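You operate a simulated robot arm through the tools that you are given. There is no shell and no other tool.

The job below is to be done with a simulated two-armed robot. You get a single attempt, and the scene is never put back.

JOB
Bed the white fin box in the lever press.
Fine: then lay it on the green mat; leave the lever and the yellow knob up.

The check looks at the end state, three seconds after you hand in, the way a careful person would. Anything else that was tipped, shoved, dropped, spilled or broken makes it a failure.

ROBOT AND FRAMES
Two 7-joint arms with two-finger parallel grippers on one trunk that stands fixed in place. Base frame: the origin is at the foot of the trunk, x ahead of it, y to its left, z up; the work surface is at about z = 0.84. Lengths are in m, angles in degrees, forces in N, time in s.
The left shoulder is at [0.071, 0.156, 1.23], the right one opposite. Each reaches about 1.231 m from its shoulder. Payload 3.91 kg a hand.
The tool frame of a hand sits at the grasp point between the pads (the TCP): z along the fingers, y along the line on which they close. The tips reach 0.03 m beyond it. The gripper opens to 0.11 m. The fingers are 0.02 m wide and 0.01 m thick; the gripper's body (0.048 by 0.112 m) begins 0.055 m behind the TCP.
Orientation is that of the tool frame in the base frame, as a unit quaternion [x, y, z, w]. With the fingers straight down and closing along the base's y, the tool's x points along the base's -x, its y along +y and its z along -z.

CONTROLS
- The arms move only by the tool servo_tool. It takes "left_motion", "right_motion" or both (then of equal length, played together; a hand with none holds still); each is a list of rows, each a list of 7 numbers: the shift along the tool's x, y, z in m, then the turn, a rotation vector about the tool's x, y, z in degrees, then the finger opening in m, from 0 to 0.11. In form: [[tx, ty, tz, wx, wy, wz, jaw], ...]. A call has 1 to 20 rows; each row shifts and turns the commanded pose from where the row before left it, along the tool's axes as they then stand. A row lasts 0.2 s, in which the tool goes at most 0.05 m and 8.6 degrees; a call with a longer step from one row to the next is refused whole, and so is a gripper value outside its range. Where a pose cannot be reached the arm comes as near as it can. A force on the tool above 50 N (or 10 N above the force at the start of the call, whichever is more), or a blocked arm, ends the call early, and 0.2 s more pass. Each finger travels about 0.108 m/s and halts on what it meets, pressing with about 35 N; the grip force reading is that of the motor and also rises with nothing between the fingers. The clock runs only during rows and for 0.2 s after the last one: add rows that do not move to give the fingers time. It gives the time, the measured TCP pose, the force on the tool (base axes), the opening and the grip force at its end, in the units of the frame above (readings bear some noise), with the torque about the TCP (base axes, N m) and any sound that the robot's microphone picked up.
- Cameras (640 x 400 px; columns grow to the right, rows downward): "scene" is now at [0.138, 0.0304, 1.4773]; the picture's right is [0.32, -0.95, 0.00], its down [-0.36, -0.12, -0.93] and it looks along [0.88, 0.30, -0.38] (base axes); focal length 333 px, centre (320, 200). "left" rides on the left gripper at [0.072, -0.017, -0.103] in its tool frame; the picture's right is [0.23, 0.97, 0.00], its down [-0.76, 0.18, -0.62] and it looks along [-0.61, 0.14, 0.78] (tool axes); focal length 222 px, centre (320, 200). "right" rides on the right gripper at [0.072, 0.017, -0.103] in its tool frame; the picture's right is [-0.23, 0.97, 0.00], its down [-0.76, -0.18, -0.62] and it looks along [-0.61, -0.14, 0.78] (tool axes); focal length 222 px, centre (320, 200). There is no depth. A picture from a camera that has moved, and an enlarged one, comes with that camera's place and axes in the base frame and with its lens.
- camera(camera): a new picture of that camera. No time passes.
- lift_body(by): slides the trunk up (or, below 0, down) by that many m; the arms and the scene camera ride with it, the base frame stays. It gives what a move gives, with no picture.
- pan_tilt(pan, tilt): turns the head with the scene camera to pan (to the left, within 86 degrees either way) and tilt (down, from -29 to 69), counted from straight ahead of the robot. It gives what a move gives.
- zoom(camera, box): a new picture of the part [left, top, right, bottom] of that camera's present view, enlarged. No time passes.
- job_done(): hands the job in; it is judged then, once.

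Places have to be worked out from the pictures, the camera data and where the tool is seen. Open the grippers and draw the arms clear of the work before you hand the job in, unless the task says otherwise.

The tools are called after ">>>" as a command line: name --argument value ..., lists and objects as JSON in quotes. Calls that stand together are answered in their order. servo_tool: Moves the arms, as the interface text tells. Its arguments: {"type":"object","properties":{"left_motion":{"type":"array"},"right_motion":{"type":"array"}},"required":[]} The other tools are called the same way: lift_body (by) moves the trunk up or down; pan_tilt (pan, tilt) turns the head that bears the scene camera; camera (camera) takes a picture; zoom (camera, box) takes an enlarged picture of a part of a camera's view; job_done () hands the job in.

At the start:

```text
clock: 0.0
left_eef_pos: [0.5271, 0.365, 1.3905]
left_tcp_rot: [-0.001, 1.0, 0.0, 0.0]
left_contact_force: [0.2, -0.3, -0.1]
left_wrist_torque: [-0.01, -0.03, -0.04]
left_grip_width: 0.11
left_finger_force: 0.0
right_eef_pos: [0.7388, -0.0426, 1.2961]
right_tcp_rot: [0.0, 1.0, -0.001, 0.0]
right_contact_force: [0.8, 0.2, 0.3]
right_wrist_torque: [0.03, 0.0, -0.03]
right_grip_width: 0.1101
right_finger_force: 0.0
trunk travel left (down, up): [-0.675, 0.265]
head pan, tilt (commanded): [18.6, 22.2]
```

scene: 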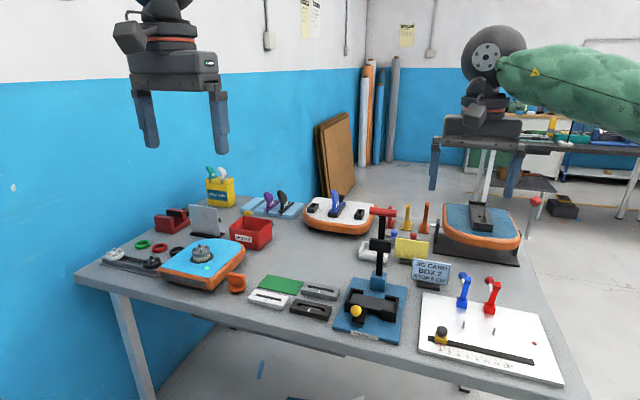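
right: 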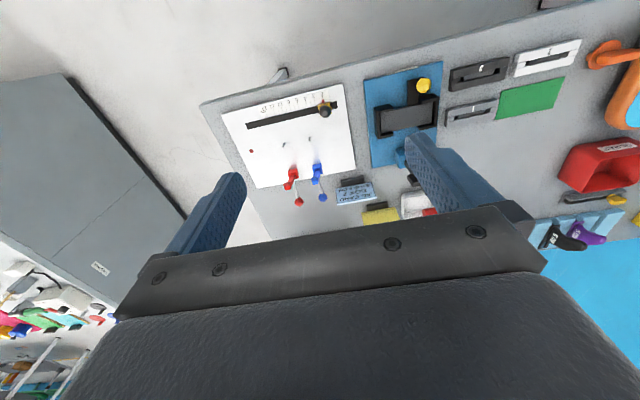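
left: 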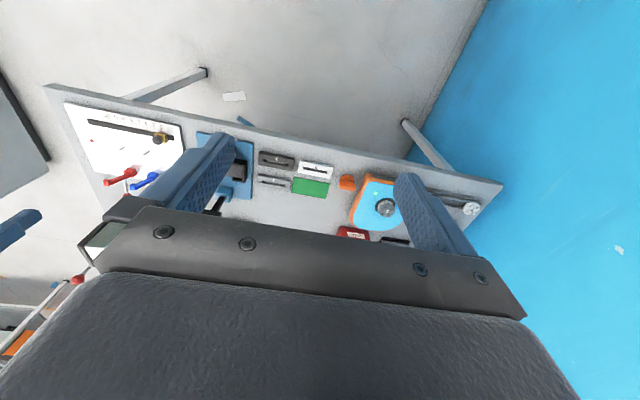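

The pictures show the lever press (blue base, black fixture with red-handled lever and yellow knob) near the middle of the table, with small boxes around the green mat to its left. I zoom in on these before moving anything.

>>> zoom --camera "scene" --box '[230, 190, 430, 360]'

>>> zoom --camera "right" --box '[340, 20, 600, 200]'

>>> zoom --camera "left" --box '[180, 110, 380, 240]'

```text
2.35 times, centred on (330, 275) of scene
camera zoom: at [0.138, 0.0304, 1.4773], right [0.32, -0.95, 0.0], down [-0.36, -0.12, -0.93], along [0.88, 0.3, -0.38], focal length 782 px, centre (296, 24)
```

zoom: 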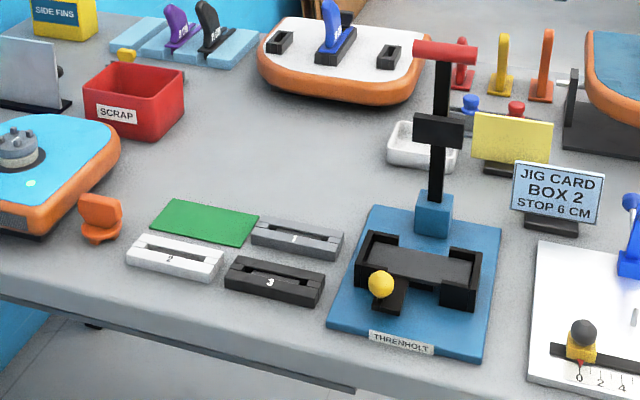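

```text
2.22 times, centred on (470, 110) of right
camera zoom: at [0.6655, -0.026, 1.4006], right [0.23, 0.97, 0.0], down [0.76, -0.18, 0.62], along [0.61, -0.14, -0.78], focal length 494 px, centre (-13, 400)
```

zoom: 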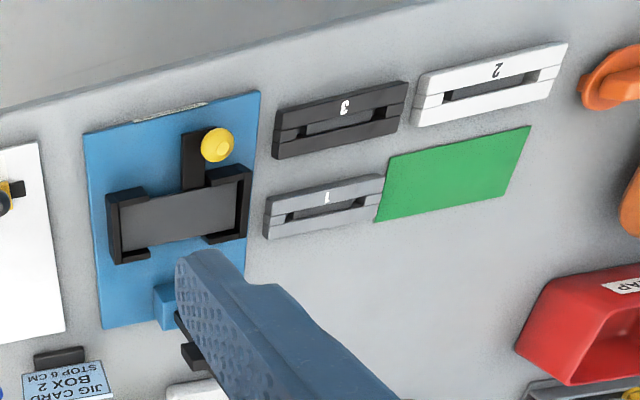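

```text
3.08 times, centred on (280, 175) of left
camera zoom: at [0.455, 0.3491, 1.4941], right [-0.23, 0.97, 0.0], down [0.76, 0.18, 0.62], along [0.61, 0.14, -0.78], focal length 684 px, centre (443, 277)
```

zoom: 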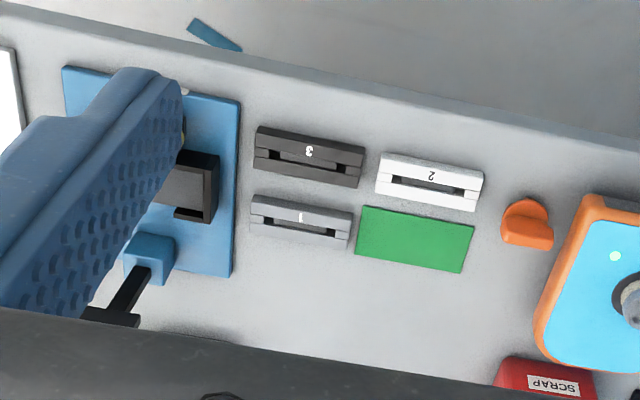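

The white box is marked "2" and sits at about x 0.82, y 0.42; the press nest is near x 0.89, y 0.13, with the lever pivot behind it. I zoom in further to see how the press nest, the knob and the boxes are shaped.

>>> zoom --camera "scene" --box '[330, 260, 410, 350]'

>>> zoom --camera "scene" --box '[240, 265, 345, 325]'

>>> zoom --camera "scene" --box '[350, 195, 420, 275]'

>>> zoom --camera "right" --box '[355, 55, 450, 180]'

>>> zoom --camera "right" --box '[440, 30, 590, 130]'

```text
4.44 times, centred on (370, 305) of scene
camera zoom: at [0.138, 0.0304, 1.4773], right [0.32, -0.95, 0.0], down [-0.36, -0.12, -0.93], along [0.88, 0.3, -0.38], focal length 1478 px, centre (98, -267)
```

zoom: 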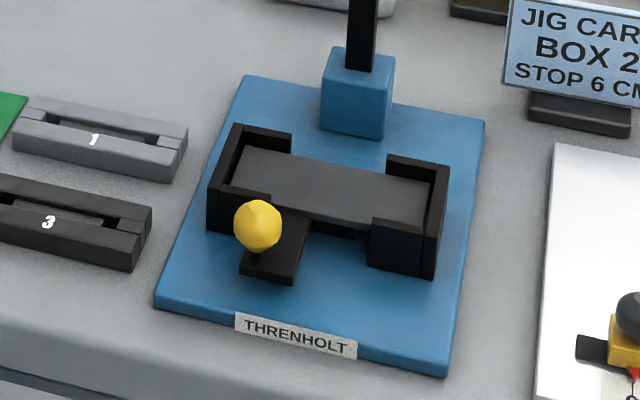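

```text
6.10 times, centred on (292, 295) of scene
camera zoom: at [0.138, 0.0304, 1.4773], right [0.32, -0.95, 0.0], down [-0.36, -0.12, -0.93], along [0.88, 0.3, -0.38], focal length 2027 px, centre (488, -379)
```

zoom: 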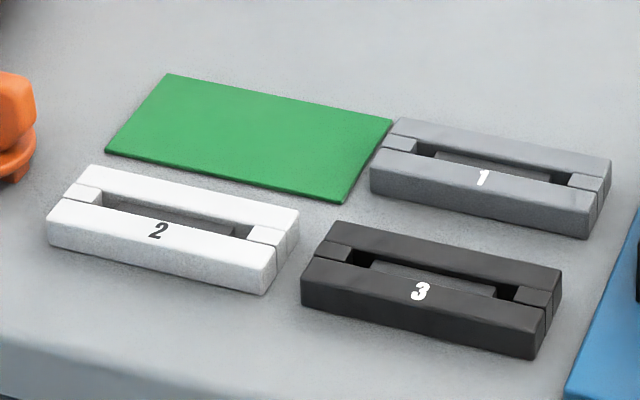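

```text
5.00 times, centred on (385, 235) of scene
camera zoom: at [0.138, 0.0304, 1.4773], right [0.32, -0.95, 0.0], down [-0.36, -0.12, -0.93], along [0.88, 0.3, -0.38], focal length 1663 px, centre (-5, 25)
```

zoom: 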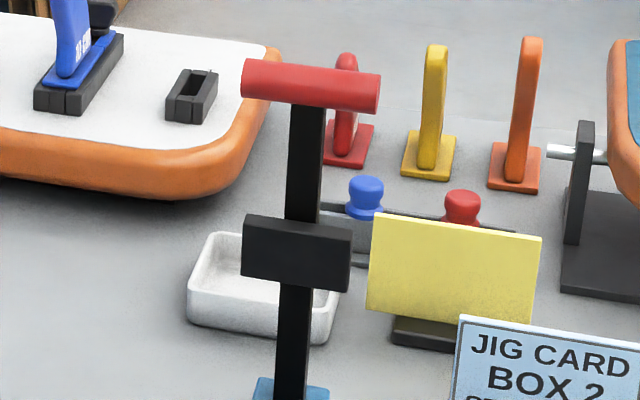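

```text
3.20 times, centred on (402, 118) of right
camera zoom: at [0.6655, -0.026, 1.4006], right [0.23, 0.97, 0.0], down [0.76, -0.18, 0.62], along [0.61, -0.14, -0.78], focal length 711 px, centre (56, 464)
```

zoom: 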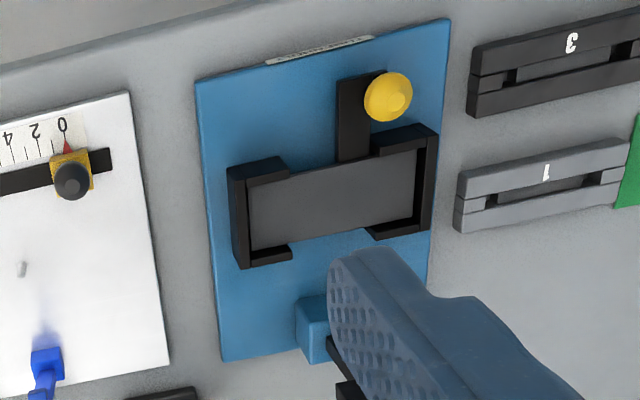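

```text
4.00 times, centred on (515, 80) of right
camera zoom: at [0.6655, -0.026, 1.4006], right [0.23, 0.97, 0.0], down [0.76, -0.18, 0.62], along [0.61, -0.14, -0.78], focal length 888 px, centre (-460, 680)
```

zoom: 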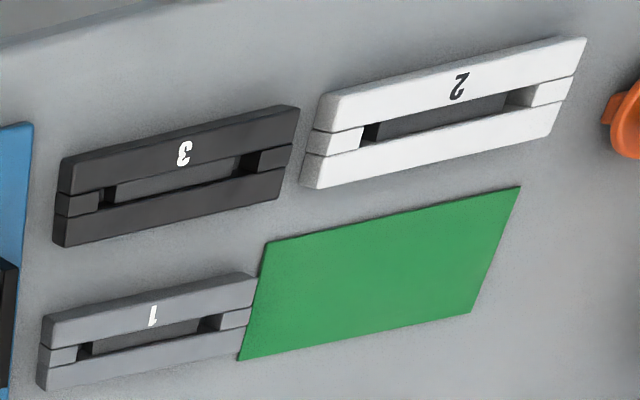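

The nest is a grey bed between black corner walls (about x 0.852–0.916, y 0.062–0.199). The white box measures about 0.11 x 0.033 x 0.027 and lies along y at about [0.823, 0.416]. I bring the left hand above the box and then turn it so that the fingers close along x.

>>> servo_tool --left_motion '[[-0.0296, 0.0051, 0.033, 0, 0, 0, 0.08], [-0.0296, 0.0051, 0.033, 0, 0, 0, 0.08], [-0.0296, 0.0051, 0.033, 0, 0, 0, 0.08], [-0.0296, 0.0051, 0.033, 0, 0, 0, 0.08], [-0.0296, 0.0051, 0.033, 0, 0, 0, 0.08], [-0.0296, 0.0051, 0.033, 0, 0, 0, 0.08], [-0.0296, 0.0051, 0.033, 0, 0, 0, 0.08], [-0.0296, 0.0051, 0.033, 0, 0, 0, 0.08], [-0.0296, 0.0051, 0.033, 0, 0, 0, 0.08], [-0.0296, 0.0051, 0.033, 0, 0, 0, 0.08]]'

```text
clock: 2.2
left_eef_pos: [0.8245, 0.417, 1.0563]
left_tcp_rot: [0.0, 1.0, 0.0, -0.001]
left_contact_force: [0.1, -0.4, -0.3]
left_wrist_torque: [-0.01, 0.02, 0.01]
left_grip_width: 0.0798
left_finger_force: 0.1
right_eef_pos: [0.7411, -0.0426, 1.2944]
right_tcp_rot: [0.0, 1.0, 0.0, -0.001]
right_contact_force: [0.9, 0.4, 1.3]
right_wrist_torque: [0.03, 0.02, -0.01]
right_grip_width: 0.11
right_finger_force: 0.0
trunk travel left (down, up): [-0.675, 0.265]
head pan, tilt (commanded): [18.6, 22.2]
```

The left hand is above the box as planned. Now I turn it 90° about its own axis.

>>> servo_tool --left_motion '[[0, 0, 0, 0, 0, 8.182, 0.08], [0, 0, 0, 0, 0, 8.182, 0.08], [0, 0, 0, 0, 0, 8.182, 0.08], [0, 0, 0, 0, 0, 8.182, 0.08], [0, 0, 0, 0, 0, 8.182, 0.08], [0, 0, 0, 0, 0, 8.182, 0.08], [0, 0, 0, 0, 0, 8.182, 0.08], [0, 0, 0, 0, 0, 8.182, 0.08], [0, 0, 0, 0, 0, 8.182, 0.08], [0, 0, 0, 0, 0, 8.182, 0.08], [0, 0, 0, 0, 0, 8.18, 0.08], [0, 0, 0, 0, 0, 0, 0.08]]'

>>> camera --camera "left"

>>> camera --camera "scene"

```text
clock: 4.8
left_eef_pos: [0.8224, 0.4171, 1.0607]
left_tcp_rot: [0.708, 0.706, 0.0, 0.0]
left_contact_force: [-0.2, -0.2, -0.5]
left_wrist_torque: [-0.01, 0.0, 0.02]
left_grip_width: 0.0801
left_finger_force: 0.0
right_eef_pos: [0.739, -0.0421, 1.298]
right_tcp_rot: [0.0, 1.0, -0.001, 0.0]
right_contact_force: [0.5, 0.8, 0.7]
right_wrist_torque: [0.0, -0.04, 0.03]
right_grip_width: 0.1102
right_finger_force: 0.0
trunk travel left (down, up): [-0.675, 0.265]
head pan, tilt (commanded): [18.6, 22.2]
```

```text
taken
camera left: at [0.8067, 0.4898, 1.1639], right [0.97, 0.23, 0.0], down [0.18, -0.76, 0.62], along [0.14, -0.61, -0.78], focal length 222 px, centre (320, 200)
```

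left: 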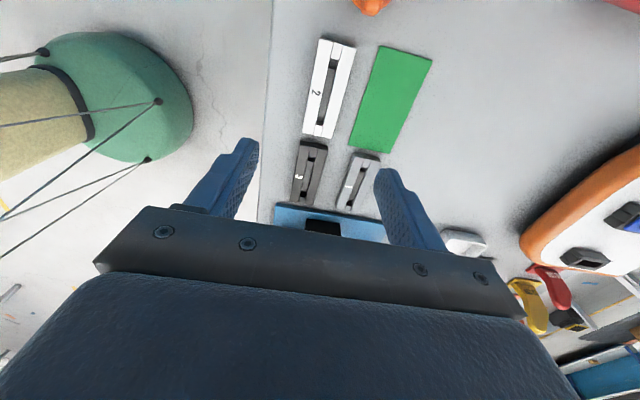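

```text
taken
camera scene: at [0.1383, 0.0304, 1.4773], right [0.32, -0.95, 0.0], down [-0.36, -0.12, -0.93], along [0.88, 0.3, -0.38], focal length 333 px, centre (320, 200)
```

scene: 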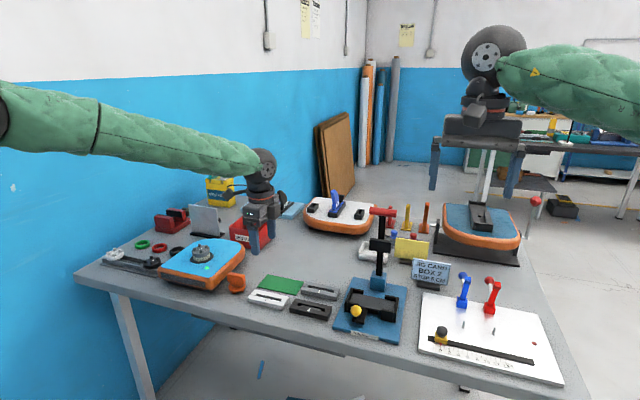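

The hand is turned with its camera on the left side. I zoom in on the white box and mat here to fix their places exactly.

>>> zoom --camera "left" --box '[270, 30, 440, 160]'

>>> zoom --camera "left" --box '[260, 130, 420, 250]'

```text
3.08 times, centred on (355, 95) of left
camera zoom: at [0.8067, 0.4898, 1.1639], right [0.97, 0.23, 0.0], down [0.18, -0.76, 0.62], along [0.14, -0.61, -0.78], focal length 684 px, centre (212, 523)
```

zoom: 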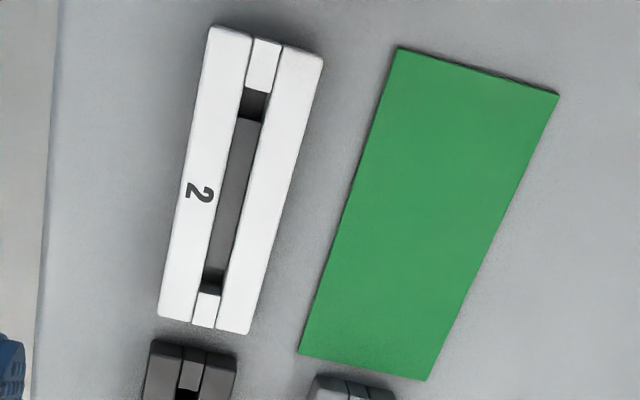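

```text
3.33 times, centred on (340, 190) of left
camera zoom: at [0.8067, 0.4898, 1.1639], right [0.97, 0.23, 0.0], down [0.18, -0.76, 0.62], along [0.14, -0.61, -0.78], focal length 740 px, centre (253, 233)
```

zoom: 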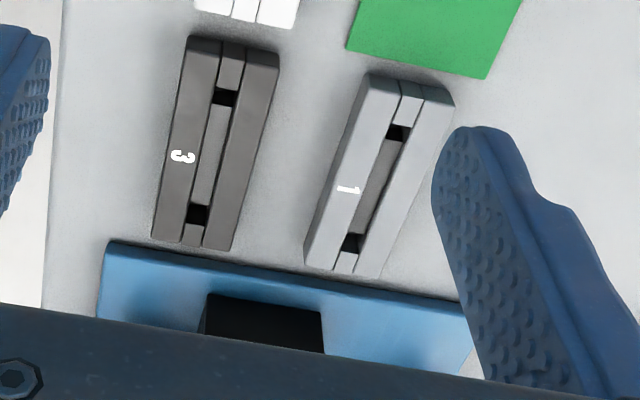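

The left camera gives the box x 0.810–0.851, y 0.365–0.476, and the mat x 0.882–0.951, y 0.356–0.486. The box height is still unclear, so I zoom closer on it from the scene camera.

>>> zoom --camera "scene" --box '[244, 284, 294, 316]'

>>> zoom --camera "left" --box '[290, 30, 370, 80]'

>>> zoom --camera "right" --box '[500, 30, 590, 86]'

```text
12.50 times, centred on (269, 300) of scene
camera zoom: at [0.1383, 0.0304, 1.4773], right [0.32, -0.95, 0.0], down [-0.36, -0.12, -0.93], along [0.88, 0.3, -0.38], focal length 4157 px, centre (958, -1050)
```

zoom: 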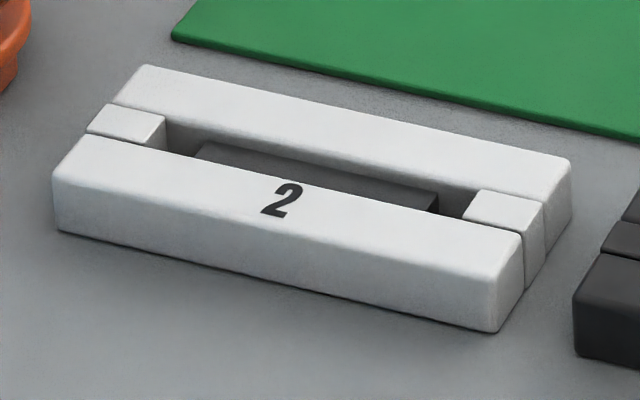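

```text
8.00 times, centred on (330, 55) of left
camera zoom: at [0.8067, 0.4898, 1.1639], right [0.97, 0.23, 0.0], down [0.18, -0.76, 0.62], along [0.14, -0.61, -0.78], focal length 1777 px, centre (240, 1360)
```

zoom: 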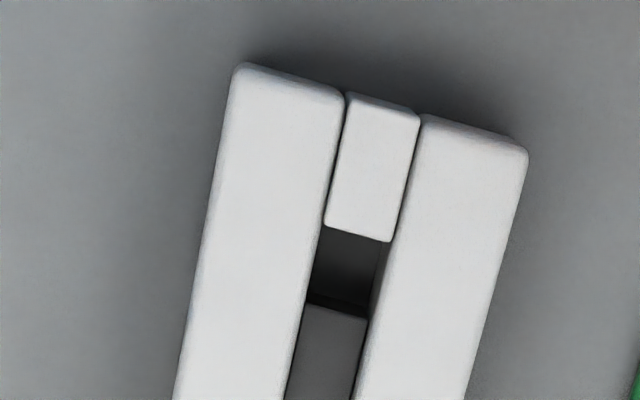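

```text
7.11 times, centred on (545, 58) of right
camera zoom: at [0.6657, -0.026, 1.4005], right [0.23, 0.97, 0.0], down [0.76, -0.18, 0.62], along [0.61, -0.14, -0.78], focal length 1580 px, centre (-1280, 1210)
```

zoom: 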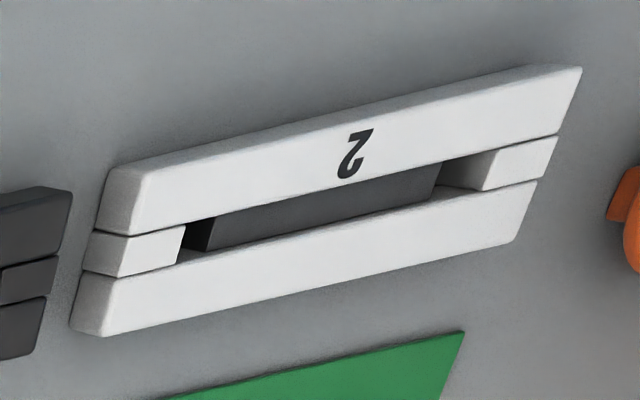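

The box is flatter than I first thought: x 0.810–0.851, y 0.365–0.476, top at about z 0.856. Now I measure the press nest in the same way with tight zooms.

>>> zoom --camera "scene" --box '[340, 282, 405, 330]'

>>> zoom --camera "right" --box '[360, 70, 445, 145]'

>>> zoom --camera "scene" --box '[355, 200, 410, 295]'

```text
8.33 times, centred on (372, 306) of scene
camera zoom: at [0.1383, 0.0304, 1.4773], right [0.32, -0.95, 0.0], down [-0.36, -0.12, -0.93], along [0.88, 0.3, -0.38], focal length 2771 px, centre (-118, -683)
```

zoom: 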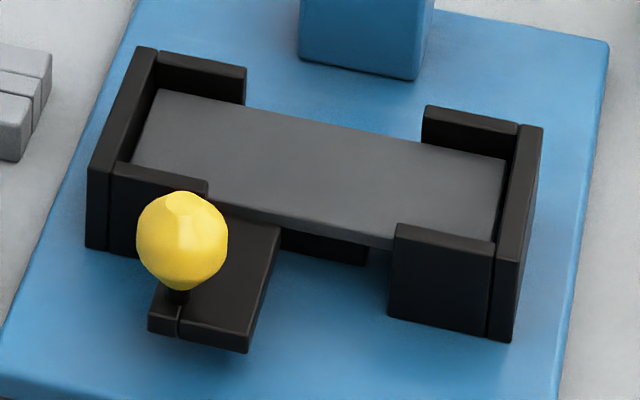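

```text
5.33 times, centred on (402, 108) of right
camera zoom: at [0.6657, -0.026, 1.4005], right [0.23, 0.97, 0.0], down [0.76, -0.18, 0.62], along [0.61, -0.14, -0.78], focal length 1185 px, centre (-120, 693)
```

zoom: 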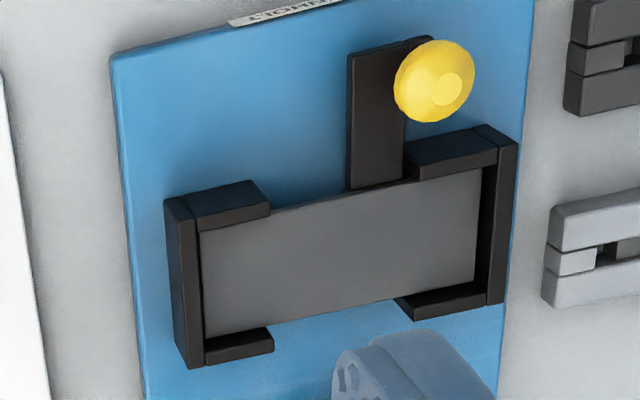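

```text
4.21 times, centred on (382, 248) of scene
camera zoom: at [0.1383, 0.0304, 1.4773], right [0.32, -0.95, 0.0], down [-0.36, -0.12, -0.93], along [0.88, 0.3, -0.38], focal length 1400 px, centre (57, 0)
```

zoom: 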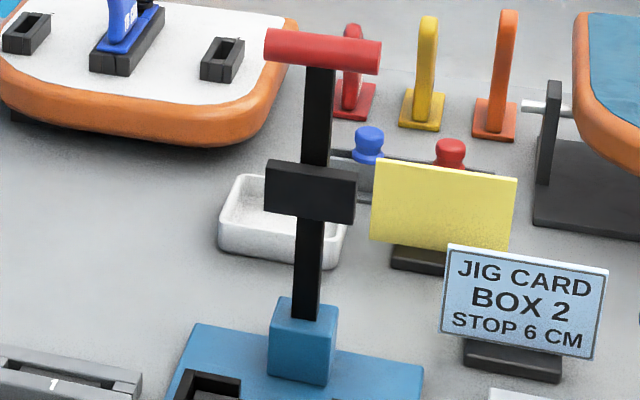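

The nest bed measures about x 0.860–0.910, y 0.071–0.190 at z 0.871, so the box fits with about 4 mm to spare on each side. I'll grip the box slightly toward −y so the fingers miss the knob bar later, and I go down to just above it first.

>>> servo_tool --left_motion '[[-0.0018, 0.0014, 0.026, 0, 0, 0, 0.075], [-0.0018, 0.0014, 0.026, 0, 0, 0, 0.075], [-0.0018, 0.0014, 0.026, 0, 0, 0, 0.075], [-0.0018, 0.0014, 0.026, 0, 0, 0, 0.075], [-0.0018, 0.0014, 0.026, 0, 0, 0, 0.075], [0, 0, 0, 0, 0, 0, 0.075]]'

>>> camera --camera "left"

>>> zoom --camera "scene" --box '[220, 220, 340, 330]'

```text
clock: 6.2
left_eef_pos: [0.8295, 0.408, 0.9301]
left_tcp_rot: [0.707, 0.707, -0.001, 0.0]
left_contact_force: [-0.5, 0.2, -0.1]
left_wrist_torque: [0.0, -0.01, -0.01]
left_grip_width: 0.075
left_finger_force: 0.1
right_eef_pos: [0.7372, -0.0425, 1.2976]
right_tcp_rot: [-0.001, 1.0, 0.0, 0.0]
right_contact_force: [-0.2, -0.1, 0.2]
right_wrist_torque: [0.0, 0.0, 0.02]
right_grip_width: 0.11
right_finger_force: 0.1
trunk travel left (down, up): [-0.675, 0.265]
head pan, tilt (commanded): [18.6, 22.2]
```

```text
taken
camera left: at [0.8131, 0.4797, 1.0333], right [0.97, 0.23, 0.0], down [0.18, -0.76, 0.62], along [0.14, -0.61, -0.78], focal length 222 px, centre (320, 200)
```

left: 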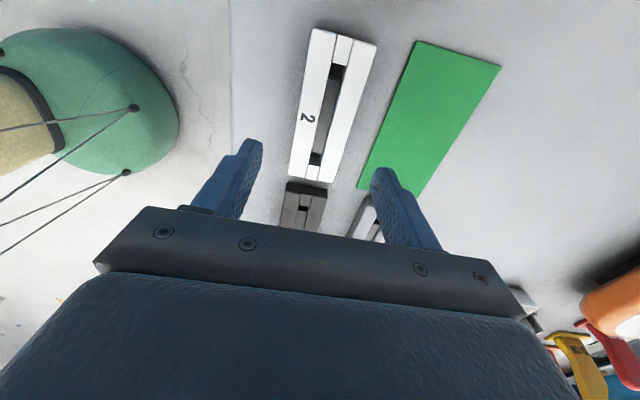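

```text
3.64 times, centred on (280, 275) of scene
camera zoom: at [0.1377, 0.0303, 1.4773], right [0.32, -0.95, 0.0], down [-0.36, -0.12, -0.93], along [0.88, 0.3, -0.38], focal length 1209 px, centre (466, -73)
```

zoom: 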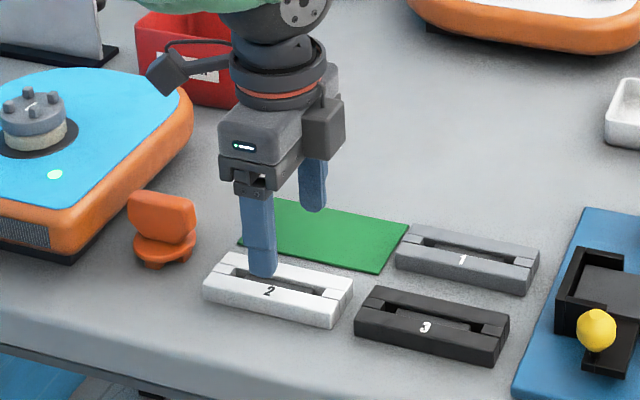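

The fingers straddle the box in x. I take one more close look through the left camera to check the centring before descending.

>>> zoom --camera "left" --box '[230, 20, 430, 220]'

```text
2.00 times, centred on (330, 120) of left
camera zoom: at [0.8131, 0.4797, 1.0333], right [0.97, 0.23, 0.0], down [0.18, -0.76, 0.62], along [0.14, -0.61, -0.78], focal length 444 px, centre (300, 360)
```

zoom: 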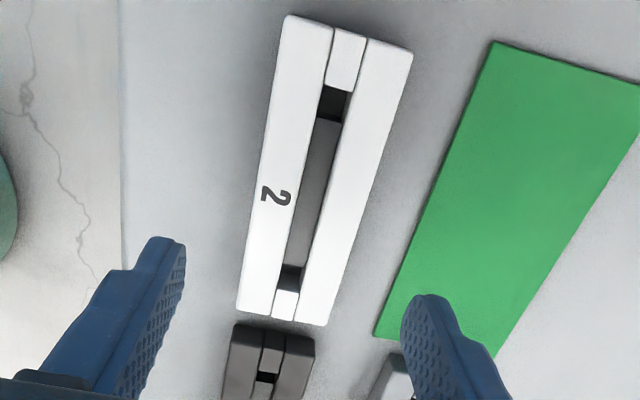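

The box is centred at x 0.831, y 0.421 with no yaw, and the hand is centred over it in x. I go down so the tips end about 4 mm above the table, and then close on the box.

>>> servo_tool --left_motion '[[0, 0.0005, 0.014, 0, 0, 0, 0.075], [0, 0.0005, 0.014, 0, 0, 0, 0.075], [0, 0, 0.014, 0, 0, 0, 0.075], [0, 0, 0.014, 0, 0, 0, 0.075], [0, 0, 0, 0, 0, 0, 0.06], [0, 0, 0, 0, 0, 0, 0.05], [0, 0, 0, 0, 0, 0, 0.03], [0, 0, 0, 0, 0, 0, 0.02], [0, 0, 0, 0, 0, 0, 0.02], [0, 0, 0, 0, 0, 0, 0.02]]'

>>> camera --camera "left"

>>> zoom --camera "scene" --box '[220, 220, 340, 330]'

```text
clock: 8.4
left_eef_pos: [0.8309, 0.4064, 0.8749]
left_tcp_rot: [0.707, 0.707, 0.001, 0.0]
left_contact_force: [0.3, -0.4, 0.4]
left_wrist_torque: [0.08, -0.04, -0.01]
left_grip_width: 0.0429
left_finger_force: 34.9
right_eef_pos: [0.7381, -0.0424, 1.2968]
right_tcp_rot: [0.0, 1.0, -0.001, 0.0]
right_contact_force: [0.8, -0.5, 0.3]
right_wrist_torque: [-0.02, -0.01, -0.03]
right_grip_width: 0.1099
right_finger_force: 0.0
trunk travel left (down, up): [-0.675, 0.265]
head pan, tilt (commanded): [18.6, 22.2]
```

```text
taken
camera left: at [0.8149, 0.4801, 0.978], right [0.97, 0.23, 0.0], down [0.18, -0.76, 0.62], along [0.14, -0.61, -0.78], focal length 222 px, centre (320, 200)
```

left: 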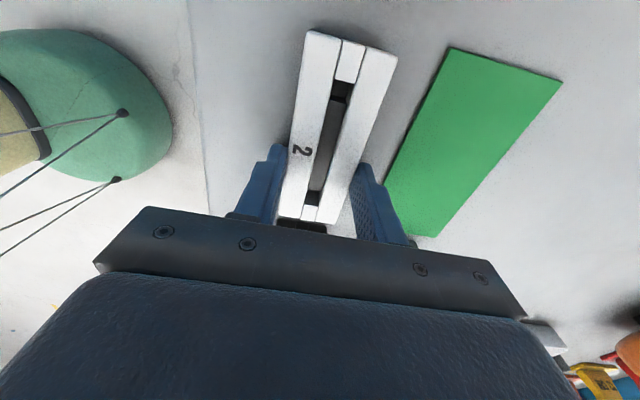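

```text
3.64 times, centred on (280, 275) of scene
camera zoom: at [0.1383, 0.0304, 1.4773], right [0.32, -0.95, 0.0], down [-0.36, -0.12, -0.93], along [0.88, 0.3, -0.38], focal length 1209 px, centre (466, -73)
```

zoom: 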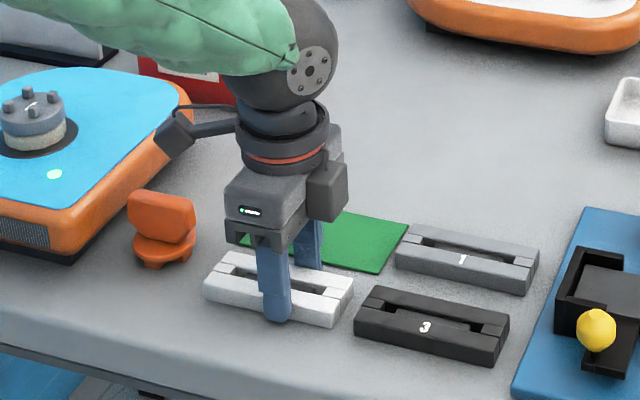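

The grip is firm at a width of 0.043 m. I lift the box and carry it over to above the nest, and meanwhile move the right arm out to the side for clearance.

>>> servo_tool --left_motion '[[0, 0, -0.02, 0, 0, 0, 0.02], [0, 0, -0.03, 0, 0, 0, 0.02], [0, 0, -0.04, 0, 0, 0, 0.02], [0, 0, -0.04, 0, 0, 0, 0.02], [-0.02, 0.0, 0, 0, 0, 0, 0.02], [-0.035, 0.007, 0, 0, 0, 0, 0.02], [-0.04, 0.008, 0, 0, 0, 0, 0.02], [-0.04, 0.008, 0, 0, 0, 0, 0.02], [-0.04, 0.008, 0, 0, 0, 0, 0.02], [-0.04, 0.008, 0, 0, 0, 0, 0.02], [-0.04, 0.008, 0, 0, 0, 0, 0.02], [-0.025, 0.006, 0, 0, 0, 0, 0.02], [-0.0103, 0.0001, 0, 0, 0, 0, 0.02], [0, 0, 0, 0, 0, 0, 0.02]]' --right_motion '[[0.003, -0.02, 0, 0, 0, 0, 0.11], [0.003, -0.02, 0, 0, 0, 0, 0.11], [0.003, -0.02, 0, 0, 0, 0, 0.11], [0.003, -0.02, 0, 0, 0, 0, 0.11], [0.003, -0.02, 0, 0, 0, 0, 0.11], [0.003, -0.02, 0, 0, 0, 0, 0.11], [0.003, -0.02, 0, 0, 0, 0, 0.11], [0.003, -0.02, 0, 0, 0, 0, 0.11], [0.003, -0.02, 0, 0, 0, 0, 0.11], [0.003, -0.02, 0, 0, 0, 0, 0.11], [0.003, -0.02, 0, 0, 0, 0, 0.11], [0, 0, 0, 0, 0, 0, 0.11], [0, 0, 0, 0, 0, 0, 0.11], [0, 0, 0, 0, 0, 0, 0.11]]'

>>> camera --camera "left"

>>> camera --camera "scene"

```text
clock: 11.4
left_eef_pos: [0.8293, 0.1688, 1.0332]
left_tcp_rot: [0.707, 0.708, 0.0, 0.001]
left_contact_force: [0.2, -0.4, -1.3]
left_wrist_torque: [-0.01, 0.04, 0.0]
left_grip_width: 0.0431
left_finger_force: 34.7
left hand out of reach, approached as far as the arm can: row 10, 11, 12, 13
right_eef_pos: [0.7068, -0.2626, 1.297]
right_tcp_rot: [0.0, 1.0, 0.0, -0.001]
right_contact_force: [-0.2, -0.3, 0.1]
right_wrist_torque: [0.01, 0.0, 0.01]
right_grip_width: 0.1102
right_finger_force: 0.1
trunk travel left (down, up): [-0.675, 0.265]
head pan, tilt (commanded): [18.6, 22.2]
```

```text
taken
camera left: at [0.8132, 0.2427, 1.1382], right [0.97, 0.23, 0.0], down [0.18, -0.76, 0.62], along [0.14, -0.61, -0.78], focal length 222 px, centre (320, 200)
```

left: 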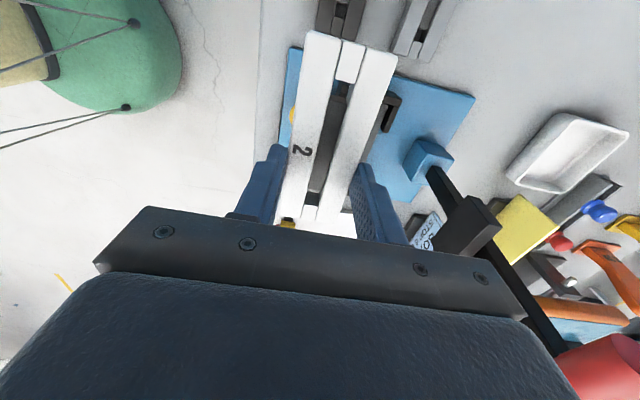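

```text
taken
camera scene: at [0.1386, 0.03, 1.4772], right [0.32, -0.95, 0.0], down [-0.36, -0.12, -0.93], along [0.88, 0.3, -0.38], focal length 333 px, centre (320, 200)
```

scene: 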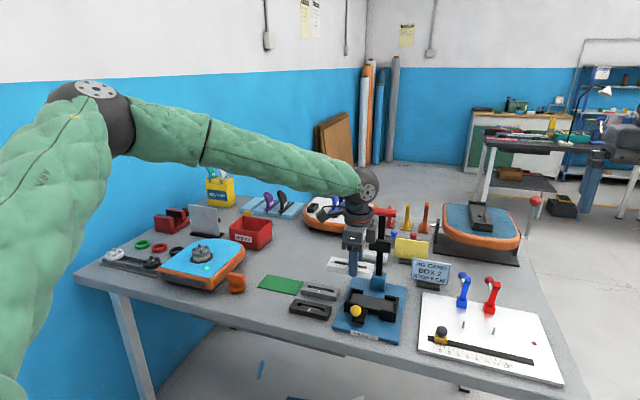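

The left arm hit a reach limit in this posture: it stopped at [0.829, 0.169, 1.033], short of the nest, still holding the box. I send a still row to see what pose the controller now holds as commanded.

>>> servo_tool --left_motion '[[0, 0, -0.01, 0, 0, 0, 0.02], [0, 0, 0, 0, 0, 0, 0.02]]'

```text
clock: 12.0
left_eef_pos: [0.83, 0.1696, 1.0446]
left_tcp_rot: [0.707, 0.707, 0.0, 0.0]
left_contact_force: [-0.5, -0.9, -1.1]
left_wrist_torque: [-0.04, -0.02, -0.02]
left_grip_width: 0.0431
left_finger_force: 35.6
right_eef_pos: [0.7064, -0.2631, 1.2957]
right_tcp_rot: [0.0, 1.0, 0.0, -0.001]
right_contact_force: [0.5, -0.6, 0.7]
right_wrist_torque: [0.01, -0.01, 0.01]
right_grip_width: 0.11
right_finger_force: 0.0
trunk travel left (down, up): [-0.675, 0.265]
head pan, tilt (commanded): [18.6, 22.2]
```

The commanded pose follows the actual one when out of reach, so nothing is wound up. I raise the trunk by 0.15 m so the arm reaches down from a higher shoulder, and then try again.

>>> lift_body --by 0.15

>>> servo_tool --left_motion '[[0, 0.0, 0.03, 0, 0, 0, 0.02], [0, 0.0, 0.04, 0, 0, 0, 0.02], [0, 0.0, 0.04, 0, 0, 0, 0.02], [0, 0.0, 0.04, 0, 0, 0, 0.02], [-0.01, 0.01, 0, 0, 0, 0, 0.02], [-0.01, 0.01, 0, 0, 0, 0, 0.02], [-0.01, 0.01, 0, 0, 0, 0, 0.02], [-0.01, 0.01, 0, 0, 0, 0, 0.02], [-0.01, 0.01, 0, 0, 0, 0, 0.02], [0, 0, 0, 0, 0, 0, 0.02]]'

```text
clock: 13.8
left_eef_pos: [0.8294, 0.1699, 1.1942]
left_tcp_rot: [0.707, 0.707, 0.0, 0.0]
left_contact_force: [0.1, 0.4, -1.7]
left_wrist_torque: [-0.01, 0.0, 0.01]
left_grip_width: 0.0433
left_finger_force: 35.1
right_eef_pos: [0.7053, -0.2627, 1.4462]
right_tcp_rot: [0.0, 1.0, 0.0, -0.001]
right_contact_force: [-0.3, 0.6, 0.2]
right_wrist_torque: [-0.02, 0.0, 0.02]
right_grip_width: 0.1101
right_finger_force: 0.0
trunk travel left (down, up): [-0.825, 0.115]
head pan, tilt (commanded): [18.6, 22.2]
```

```text
clock: 15.9
left_eef_pos: [0.8068, 0.1985, 1.1055]
left_tcp_rot: [0.707, 0.707, -0.001, 0.0]
left_contact_force: [0.0, -0.4, -0.2]
left_wrist_torque: [-0.05, -0.02, -0.02]
left_grip_width: 0.0431
left_finger_force: 35.3
left hand out of reach, approached as far as the arm can: row 1, 2, 3, 4, 5, 6, 7, 8, 9
right_eef_pos: [0.706, -0.2631, 1.4464]
right_tcp_rot: [0.0, 1.0, 0.0, 0.0]
right_contact_force: [0.8, -0.4, 0.0]
right_wrist_torque: [-0.01, -0.01, 0.0]
right_grip_width: 0.11
right_finger_force: 0.1
trunk travel left (down, up): [-0.825, 0.115]
head pan, tilt (commanded): [18.6, 22.2]
```

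Raising made it worse, so a lower shoulder should help. I raise the hand well clear first and then lower the trunk by 0.30 m.

>>> servo_tool --left_motion '[[0, 0.0, -0.04, 0, 0, 0, 0.02], [0, 0.0, -0.04, 0, 0, 0, 0.02], [0, 0.0, -0.045, 0, 0, 0, 0.02], [0, 0.0, -0.045, 0, 0, 0, 0.02], [0, 0, -0.045, 0, 0, 0, 0.02], [0, 0, -0.045, 0, 0, 0, 0.02], [0, 0, 0, 0, 0, 0, 0.02]]'

>>> lift_body --by -0.28

>>> camera --camera "scene"

```text
clock: 17.6
left_eef_pos: [0.8063, 0.1985, 1.3668]
left_tcp_rot: [0.707, 0.707, 0.0, -0.001]
left_contact_force: [1.1, 0.9, -0.3]
left_wrist_torque: [-0.01, -0.02, 0.05]
left_grip_width: 0.0429
left_finger_force: 35.1
right_eef_pos: [0.706, -0.264, 1.446]
right_tcp_rot: [0.0, 1.0, 0.0, -0.001]
right_contact_force: [-0.7, 1.0, -0.4]
right_wrist_torque: [-0.01, 0.0, 0.0]
right_grip_width: 0.1102
right_finger_force: 0.1
trunk travel left (down, up): [-0.825, 0.115]
head pan, tilt (commanded): [18.6, 22.2]
```

```text
clock: 20.4
left_eef_pos: [0.8059, 0.1987, 1.087]
left_tcp_rot: [0.707, 0.707, 0.0, 0.0]
left_contact_force: [-0.7, -0.6, -1.0]
left_wrist_torque: [0.03, 0.0, 0.01]
left_grip_width: 0.0431
left_finger_force: 35.0
right_eef_pos: [0.7052, -0.2624, 1.1668]
right_tcp_rot: [0.0, 1.0, 0.0, 0.0]
right_contact_force: [-0.2, -0.3, 0.6]
right_wrist_torque: [0.02, 0.0, 0.01]
right_grip_width: 0.1099
right_finger_force: 0.0
trunk travel left (down, up): [-0.545, 0.395]
head pan, tilt (commanded): [18.6, 22.2]
```

```text
taken
camera scene: at [0.138, 0.0302, 1.3474], right [0.32, -0.95, 0.0], down [-0.36, -0.12, -0.93], along [0.88, 0.3, -0.38], focal length 333 px, centre (320, 200)
```

scene: 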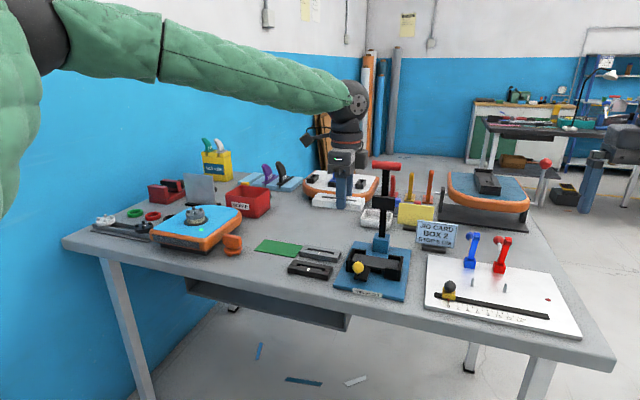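

The shoulder is now lower and the hand is at [0.806, 0.199, 1.087]. I try the move over the nest from here.

>>> servo_tool --left_motion '[[-0.016, 0.0158, 0, 0, 0, 0, 0.02], [-0.016, 0.0158, 0, 0, 0, 0, 0.02], [-0.016, 0.0158, 0, 0, 0, 0, 0.02], [-0.016, 0.0158, 0, 0, 0, 0, 0.02], [-0.016, 0.0158, 0, 0, 0, 0, 0.02], [0, 0, 0, 0, 0, 0, 0.02]]'

```text
clock: 21.8
left_eef_pos: [0.8536, 0.1499, 1.0864]
left_tcp_rot: [0.707, 0.707, 0.0, 0.001]
left_contact_force: [1.1, 0.8, -1.0]
left_wrist_torque: [0.0, -0.01, -0.01]
left_grip_width: 0.0431
left_finger_force: 35.0
left hand out of reach, approached as far as the arm can: row 4, 5
right_eef_pos: [0.7063, -0.2623, 1.1651]
right_tcp_rot: [0.0, 1.0, 0.0, 0.0]
right_contact_force: [0.5, -0.1, 0.2]
right_wrist_torque: [0.01, 0.03, 0.02]
right_grip_width: 0.1099
right_finger_force: 0.0
trunk travel left (down, up): [-0.545, 0.395]
head pan, tilt (commanded): [18.6, 22.2]
```

Still short. The limit depends on the turn of the hand, so I back off to open space and turn the hand half round (camera to the right side) to see whether that posture reaches the nest.

>>> servo_tool --left_motion '[[0.02, -0.02, 0, 0, 0, 0, 0.02], [0.03, -0.03, 0, 0, 0, 0, 0.02], [0.02, -0.03, 0, 0, 0, 0, 0.02], [0, 0, 0, 0, 0, -8.18, 0.02], [0, 0, 0, 0, 0, -8.18, 0.02], [0, 0, 0, 0, 0, -8.18, 0.02], [0, 0, 0, 0, 0, -8.18, 0.02], [0, 0, 0, 0, 0, -8.18, 0.02], [0, 0, 0, 0, 0, -8.18, 0.02], [0, 0, 0, 0, 0, -8.18, 0.02], [0, 0, 0, 0, 0, -8.18, 0.02], [0, 0, 0, 0, 0, -8.18, 0.02], [0, 0, 0, 0, 0, -8.18, 0.02], [0, 0, 0, 0, 0, -8.2, 0.02], [0, 0, 0, 0, 0, 0, 0.02]]'

>>> camera --camera "scene"

```text
clock: 25.0
left_eef_pos: [0.7747, 0.2193, 1.0857]
left_tcp_rot: [-0.001, 1.0, 0.0, 0.0]
left_contact_force: [-0.1, -0.8, -1.0]
left_wrist_torque: [0.0, -0.03, 0.0]
left_grip_width: 0.0431
left_finger_force: 35.3
right_eef_pos: [0.7058, -0.2614, 1.1673]
right_tcp_rot: [0.0, 1.0, 0.0, 0.0]
right_contact_force: [-0.1, -0.1, -0.1]
right_wrist_torque: [-0.06, -0.01, 0.03]
right_grip_width: 0.1098
right_finger_force: 0.1
trunk travel left (down, up): [-0.545, 0.395]
head pan, tilt (commanded): [18.6, 22.2]
```

```text
taken
camera scene: at [0.1382, 0.0302, 1.3473], right [0.32, -0.95, 0.0], down [-0.36, -0.12, -0.93], along [0.88, 0.3, -0.38], focal length 333 px, centre (320, 200)
```

scene: 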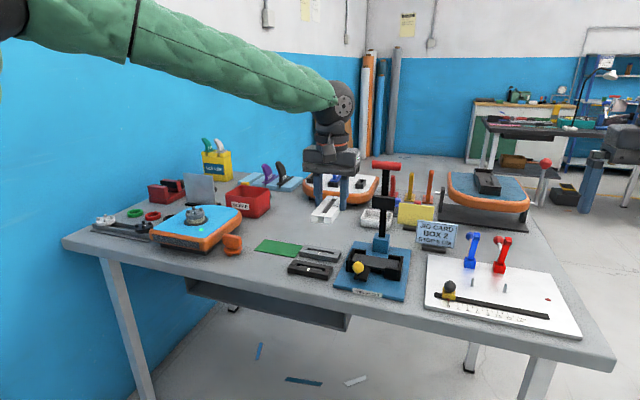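

The hand is back at its neutral turn, still holding the box. I go on turning the same way by another 90°.

>>> servo_tool --left_motion '[[0, 0, 0, 0, 0, -8.18, 0.02], [0, 0, 0, 0, 0, -8.18, 0.02], [0, 0, 0, 0, 0, -8.18, 0.02], [0, 0, 0, 0, 0, -8.18, 0.02], [0, 0, 0, 0, 0, -8.18, 0.02], [0, 0, 0, 0, 0, -8.18, 0.02], [0, 0, 0, 0, 0, -8.18, 0.02], [0, 0, 0, 0, 0, -8.18, 0.02], [0, 0, 0, 0, 0, -8.18, 0.02], [0, 0, 0, 0, 0, -8.18, 0.02], [0, 0, 0, 0, 0, -8.2, 0.02], [0, 0, 0, 0, 0, 0, 0.02]]'

>>> camera --camera "scene"

```text
clock: 27.6
left_eef_pos: [0.774, 0.2199, 1.0868]
left_tcp_rot: [0.707, -0.707, 0.0, 0.0]
left_contact_force: [0.9, 0.4, -1.1]
left_wrist_torque: [0.05, 0.02, 0.02]
left_grip_width: 0.0432
left_finger_force: 34.9
right_eef_pos: [0.7054, -0.2618, 1.1662]
right_tcp_rot: [0.0, 1.0, 0.0, 0.0]
right_contact_force: [1.0, -0.1, 0.3]
right_wrist_torque: [0.0, 0.02, 0.0]
right_grip_width: 0.11
right_finger_force: 0.1
trunk travel left (down, up): [-0.545, 0.395]
head pan, tilt (commanded): [18.6, 22.2]
```

```text
taken
camera scene: at [0.1382, 0.0302, 1.3473], right [0.32, -0.95, 0.0], down [-0.36, -0.12, -0.93], along [0.88, 0.3, -0.38], focal length 333 px, centre (320, 200)
```

scene: 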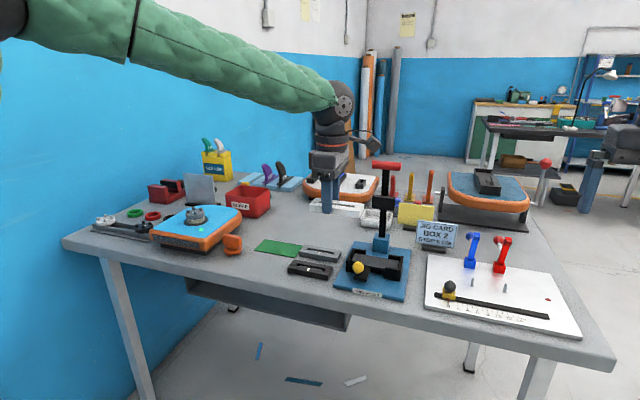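

The half turn works. Now I try reaching above the nest in this posture.

>>> servo_tool --left_motion '[[0.0153, -0.0222, 0, 0, 0, 0, 0.02], [0.0153, -0.0222, 0, 0, 0, 0, 0.02], [0.0153, -0.0222, 0, 0, 0, 0, 0.02], [0.0153, -0.0222, 0, 0, 0, 0, 0.02], [0.0153, -0.0222, 0, 0, 0, 0, 0.02], [0, 0, 0, 0, 0, 0, 0.02]]'

>>> camera --camera "left"

```text
clock: 29.0
left_eef_pos: [0.8676, 0.1614, 1.0846]
left_tcp_rot: [0.707, -0.707, 0.0, 0.0]
left_contact_force: [0.7, 0.3, -1.1]
left_wrist_torque: [0.03, -0.01, 0.0]
left_grip_width: 0.0432
left_finger_force: 35.1
left hand out of reach, approached as far as the arm can: row 5
right_eef_pos: [0.7062, -0.2628, 1.1663]
right_tcp_rot: [0.0, 1.0, 0.0, -0.001]
right_contact_force: [0.0, -0.4, 0.0]
right_wrist_torque: [0.0, 0.0, 0.02]
right_grip_width: 0.1098
right_finger_force: 0.2
trunk travel left (down, up): [-0.545, 0.395]
head pan, tilt (commanded): [18.6, 22.2]
```

```text
taken
camera left: at [0.8852, 0.0893, 1.1895], right [-0.97, -0.23, 0.0], down [-0.18, 0.76, 0.62], along [-0.14, 0.61, -0.78], focal length 222 px, centre (320, 200)
```

left: 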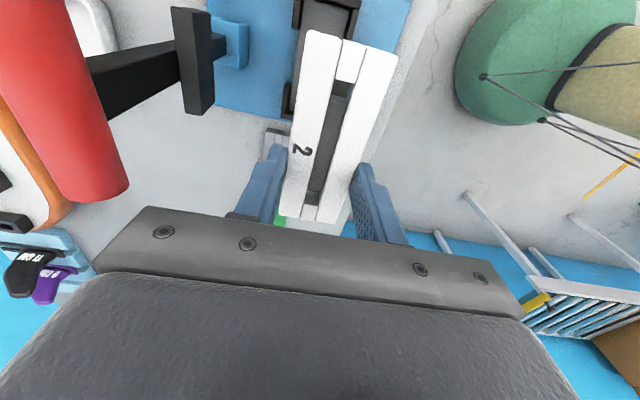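

This is nearly the same limit, so it depends on arm posture rather than hand turn. I look up along the left arm with the head camera to understand how the elbow sits.

>>> pan_tilt --pan 50 --tilt 5

>>> camera --camera "scene"

>>> pan_tilt --pan 0 --tilt 15

>>> camera --camera "scene"

```text
clock: 29.9
left_eef_pos: [0.8661, 0.1603, 1.0856]
left_tcp_rot: [-0.707, 0.708, 0.0, 0.0]
left_contact_force: [0.1, -0.2, -0.9]
left_wrist_torque: [0.04, 0.02, 0.01]
left_grip_width: 0.0431
left_finger_force: 34.8
right_eef_pos: [0.7054, -0.2616, 1.1667]
right_tcp_rot: [0.0, 1.0, 0.0, 0.0]
right_contact_force: [-0.3, 0.4, -0.1]
right_wrist_torque: [0.01, 0.0, 0.02]
right_grip_width: 0.1102
right_finger_force: 0.1
trunk travel left (down, up): [-0.545, 0.395]
head pan, tilt (commanded): [50.0, 5.0]
```

```text
taken
camera scene: at [0.1096, 0.0708, 1.3751], right [0.77, -0.64, 0.0], down [-0.06, -0.07, -1.0], along [0.64, 0.76, -0.09], focal length 333 px, centre (320, 200)
```

scene: 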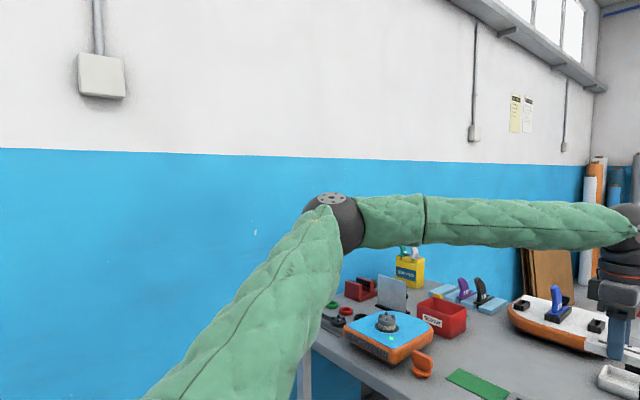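

```text
clock: 31.1
left_eef_pos: [0.8671, 0.1618, 1.0868]
left_tcp_rot: [-0.707, 0.708, 0.001, -0.001]
left_contact_force: [-0.9, -0.3, 0.1]
left_wrist_torque: [0.03, 0.03, 0.0]
left_grip_width: 0.0432
left_finger_force: 34.7
right_eef_pos: [0.706, -0.2631, 1.1663]
right_tcp_rot: [0.0, 1.0, 0.001, 0.0]
right_contact_force: [-0.1, -0.4, 0.1]
right_wrist_torque: [-0.03, -0.05, 0.02]
right_grip_width: 0.1099
right_finger_force: 0.1
trunk travel left (down, up): [-0.545, 0.395]
head pan, tilt (commanded): [0.0, 15.0]
```

```text
taken
camera scene: at [0.1437, 0.0006, 1.359], right [0.0, -1.0, 0.0], down [-0.26, 0.0, -0.97], along [0.97, 0.0, -0.26], focal length 333 px, centre (320, 200)
```

scene: 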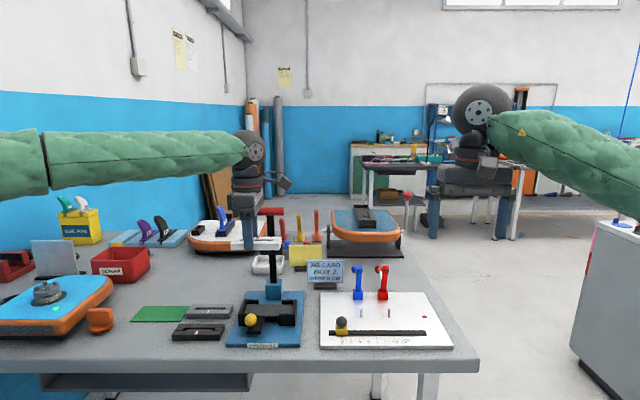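

The elbow stands out wide to the left, and each lowering of the shoulder let the hand reach farther. I raise both hands by 0.2 m and then lower the trunk by 0.25 m.

>>> servo_tool --left_motion '[[0, 0.01, -0.04, 0, 0, 0, 0.02], [0, 0.01, -0.04, 0, 0, 0, 0.02], [0, 0.01, -0.04, 0, 0, 0, 0.02], [0, 0, -0.04, 0, 0, 0, 0.02], [0, 0, -0.04, 0, 0, 0, 0.02], [0, 0, 0, 0, 0, 0, 0.02]]' --right_motion '[[0, 0, -0.04, 0, 0, 0, 0.11], [0, 0, -0.04, 0, 0, 0, 0.11], [0, 0, -0.04, 0, 0, 0, 0.11], [0, 0, -0.04, 0, 0, 0, 0.11], [0, 0, -0.04, 0, 0, 0, 0.11], [0, 0, 0, 0, 0, 0, 0.11]]'

>>> lift_body --by -0.25

>>> pan_tilt --pan 18.6 --tilt 22.2

>>> camera --camera "scene"

```text
clock: 32.5
left_eef_pos: [0.8343, 0.1808, 1.2854]
left_tcp_rot: [0.707, -0.707, -0.001, 0.0]
left_contact_force: [0.2, -0.3, -1.8]
left_wrist_torque: [0.02, 0.0, -0.03]
left_grip_width: 0.0431
left_finger_force: 34.7
left hand out of reach, approached as far as the arm can: row 4, 5
right_eef_pos: [0.7068, -0.2652, 1.3642]
right_tcp_rot: [0.001, 1.0, 0.001, -0.002]
right_contact_force: [0.5, -0.1, -1.2]
right_wrist_torque: [0.04, 0.04, 0.02]
right_grip_width: 0.1098
right_finger_force: 0.1
trunk travel left (down, up): [-0.545, 0.395]
head pan, tilt (commanded): [0.0, 15.0]
```

```text
clock: 35.1
left_eef_pos: [0.8342, 0.1841, 1.0364]
left_tcp_rot: [0.707, -0.707, 0.0, -0.001]
left_contact_force: [-0.3, 1.0, -0.8]
left_wrist_torque: [0.03, 0.01, 0.01]
left_grip_width: 0.0432
left_finger_force: 34.7
right_eef_pos: [0.7058, -0.2632, 1.1162]
right_tcp_rot: [0.0, 1.0, 0.0, 0.0]
right_contact_force: [0.0, 0.3, -0.1]
right_wrist_torque: [-0.02, -0.01, 0.01]
right_grip_width: 0.1097
right_finger_force: 0.1
trunk travel left (down, up): [-0.295, 0.645]
head pan, tilt (commanded): [0.0, 15.0]
```

```text
clock: 35.9
left_eef_pos: [0.8335, 0.1836, 1.036]
left_tcp_rot: [-0.707, 0.708, -0.001, 0.0]
left_contact_force: [0.2, -0.3, -0.8]
left_wrist_torque: [-0.03, 0.0, 0.02]
left_grip_width: 0.0431
left_finger_force: 34.9
right_eef_pos: [0.7044, -0.2622, 1.1165]
right_tcp_rot: [0.001, 1.0, 0.0, 0.0]
right_contact_force: [-0.3, 0.1, 0.2]
right_wrist_torque: [0.03, 0.01, -0.03]
right_grip_width: 0.1102
right_finger_force: 0.1
trunk travel left (down, up): [-0.295, 0.645]
head pan, tilt (commanded): [18.6, 22.2]
```

```text
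taken
camera scene: at [0.1381, 0.0301, 1.0973], right [0.32, -0.95, 0.0], down [-0.36, -0.12, -0.93], along [0.88, 0.29, -0.38], focal length 333 px, centre (320, 200)
```

scene: 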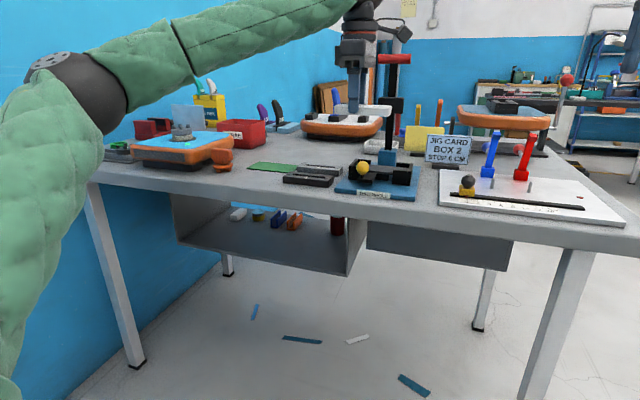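

With the shoulder at 0.85 the hand is at [0.834, 0.184, 1.036]. I go down a little, staying above the knob, and try forward again.

>>> servo_tool --left_motion '[[0, 0, 0.02, 0, 0, 0, 0.02], [0, 0, 0.03, 0, 0, 0, 0.02], [0, -0.015, 0, 0, 0, 0, 0.02], [0, -0.015, 0, 0, 0, 0, 0.02], [0, -0.015, 0, 0, 0, 0, 0.02], [0.012, -0.006, 0, 0, 0, 0, 0.02], [0.012, 0, 0, 0, 0, 0, 0.02], [0.012, 0, 0, 0, 0, 0, 0.02], [0, 0, 0, 0, 0, 0, 0.02]]'

```text
clock: 37.9
left_eef_pos: [0.8656, 0.1897, 0.975]
left_tcp_rot: [-0.707, 0.707, 0.0, 0.0]
left_contact_force: [-0.1, -0.7, -0.9]
left_wrist_torque: [0.02, 0.02, 0.01]
left_grip_width: 0.0432
left_finger_force: 35.0
left hand out of reach, approached as far as the arm can: row 4, 5, 6, 7, 8
right_eef_pos: [0.7039, -0.2633, 1.1154]
right_tcp_rot: [0.0, 1.0, 0.0, 0.0]
right_contact_force: [-0.8, -0.4, -0.5]
right_wrist_torque: [0.0, 0.02, 0.01]
right_grip_width: 0.11
right_finger_force: 0.0
trunk travel left (down, up): [-0.295, 0.645]
head pan, tilt (commanded): [18.6, 22.2]
```

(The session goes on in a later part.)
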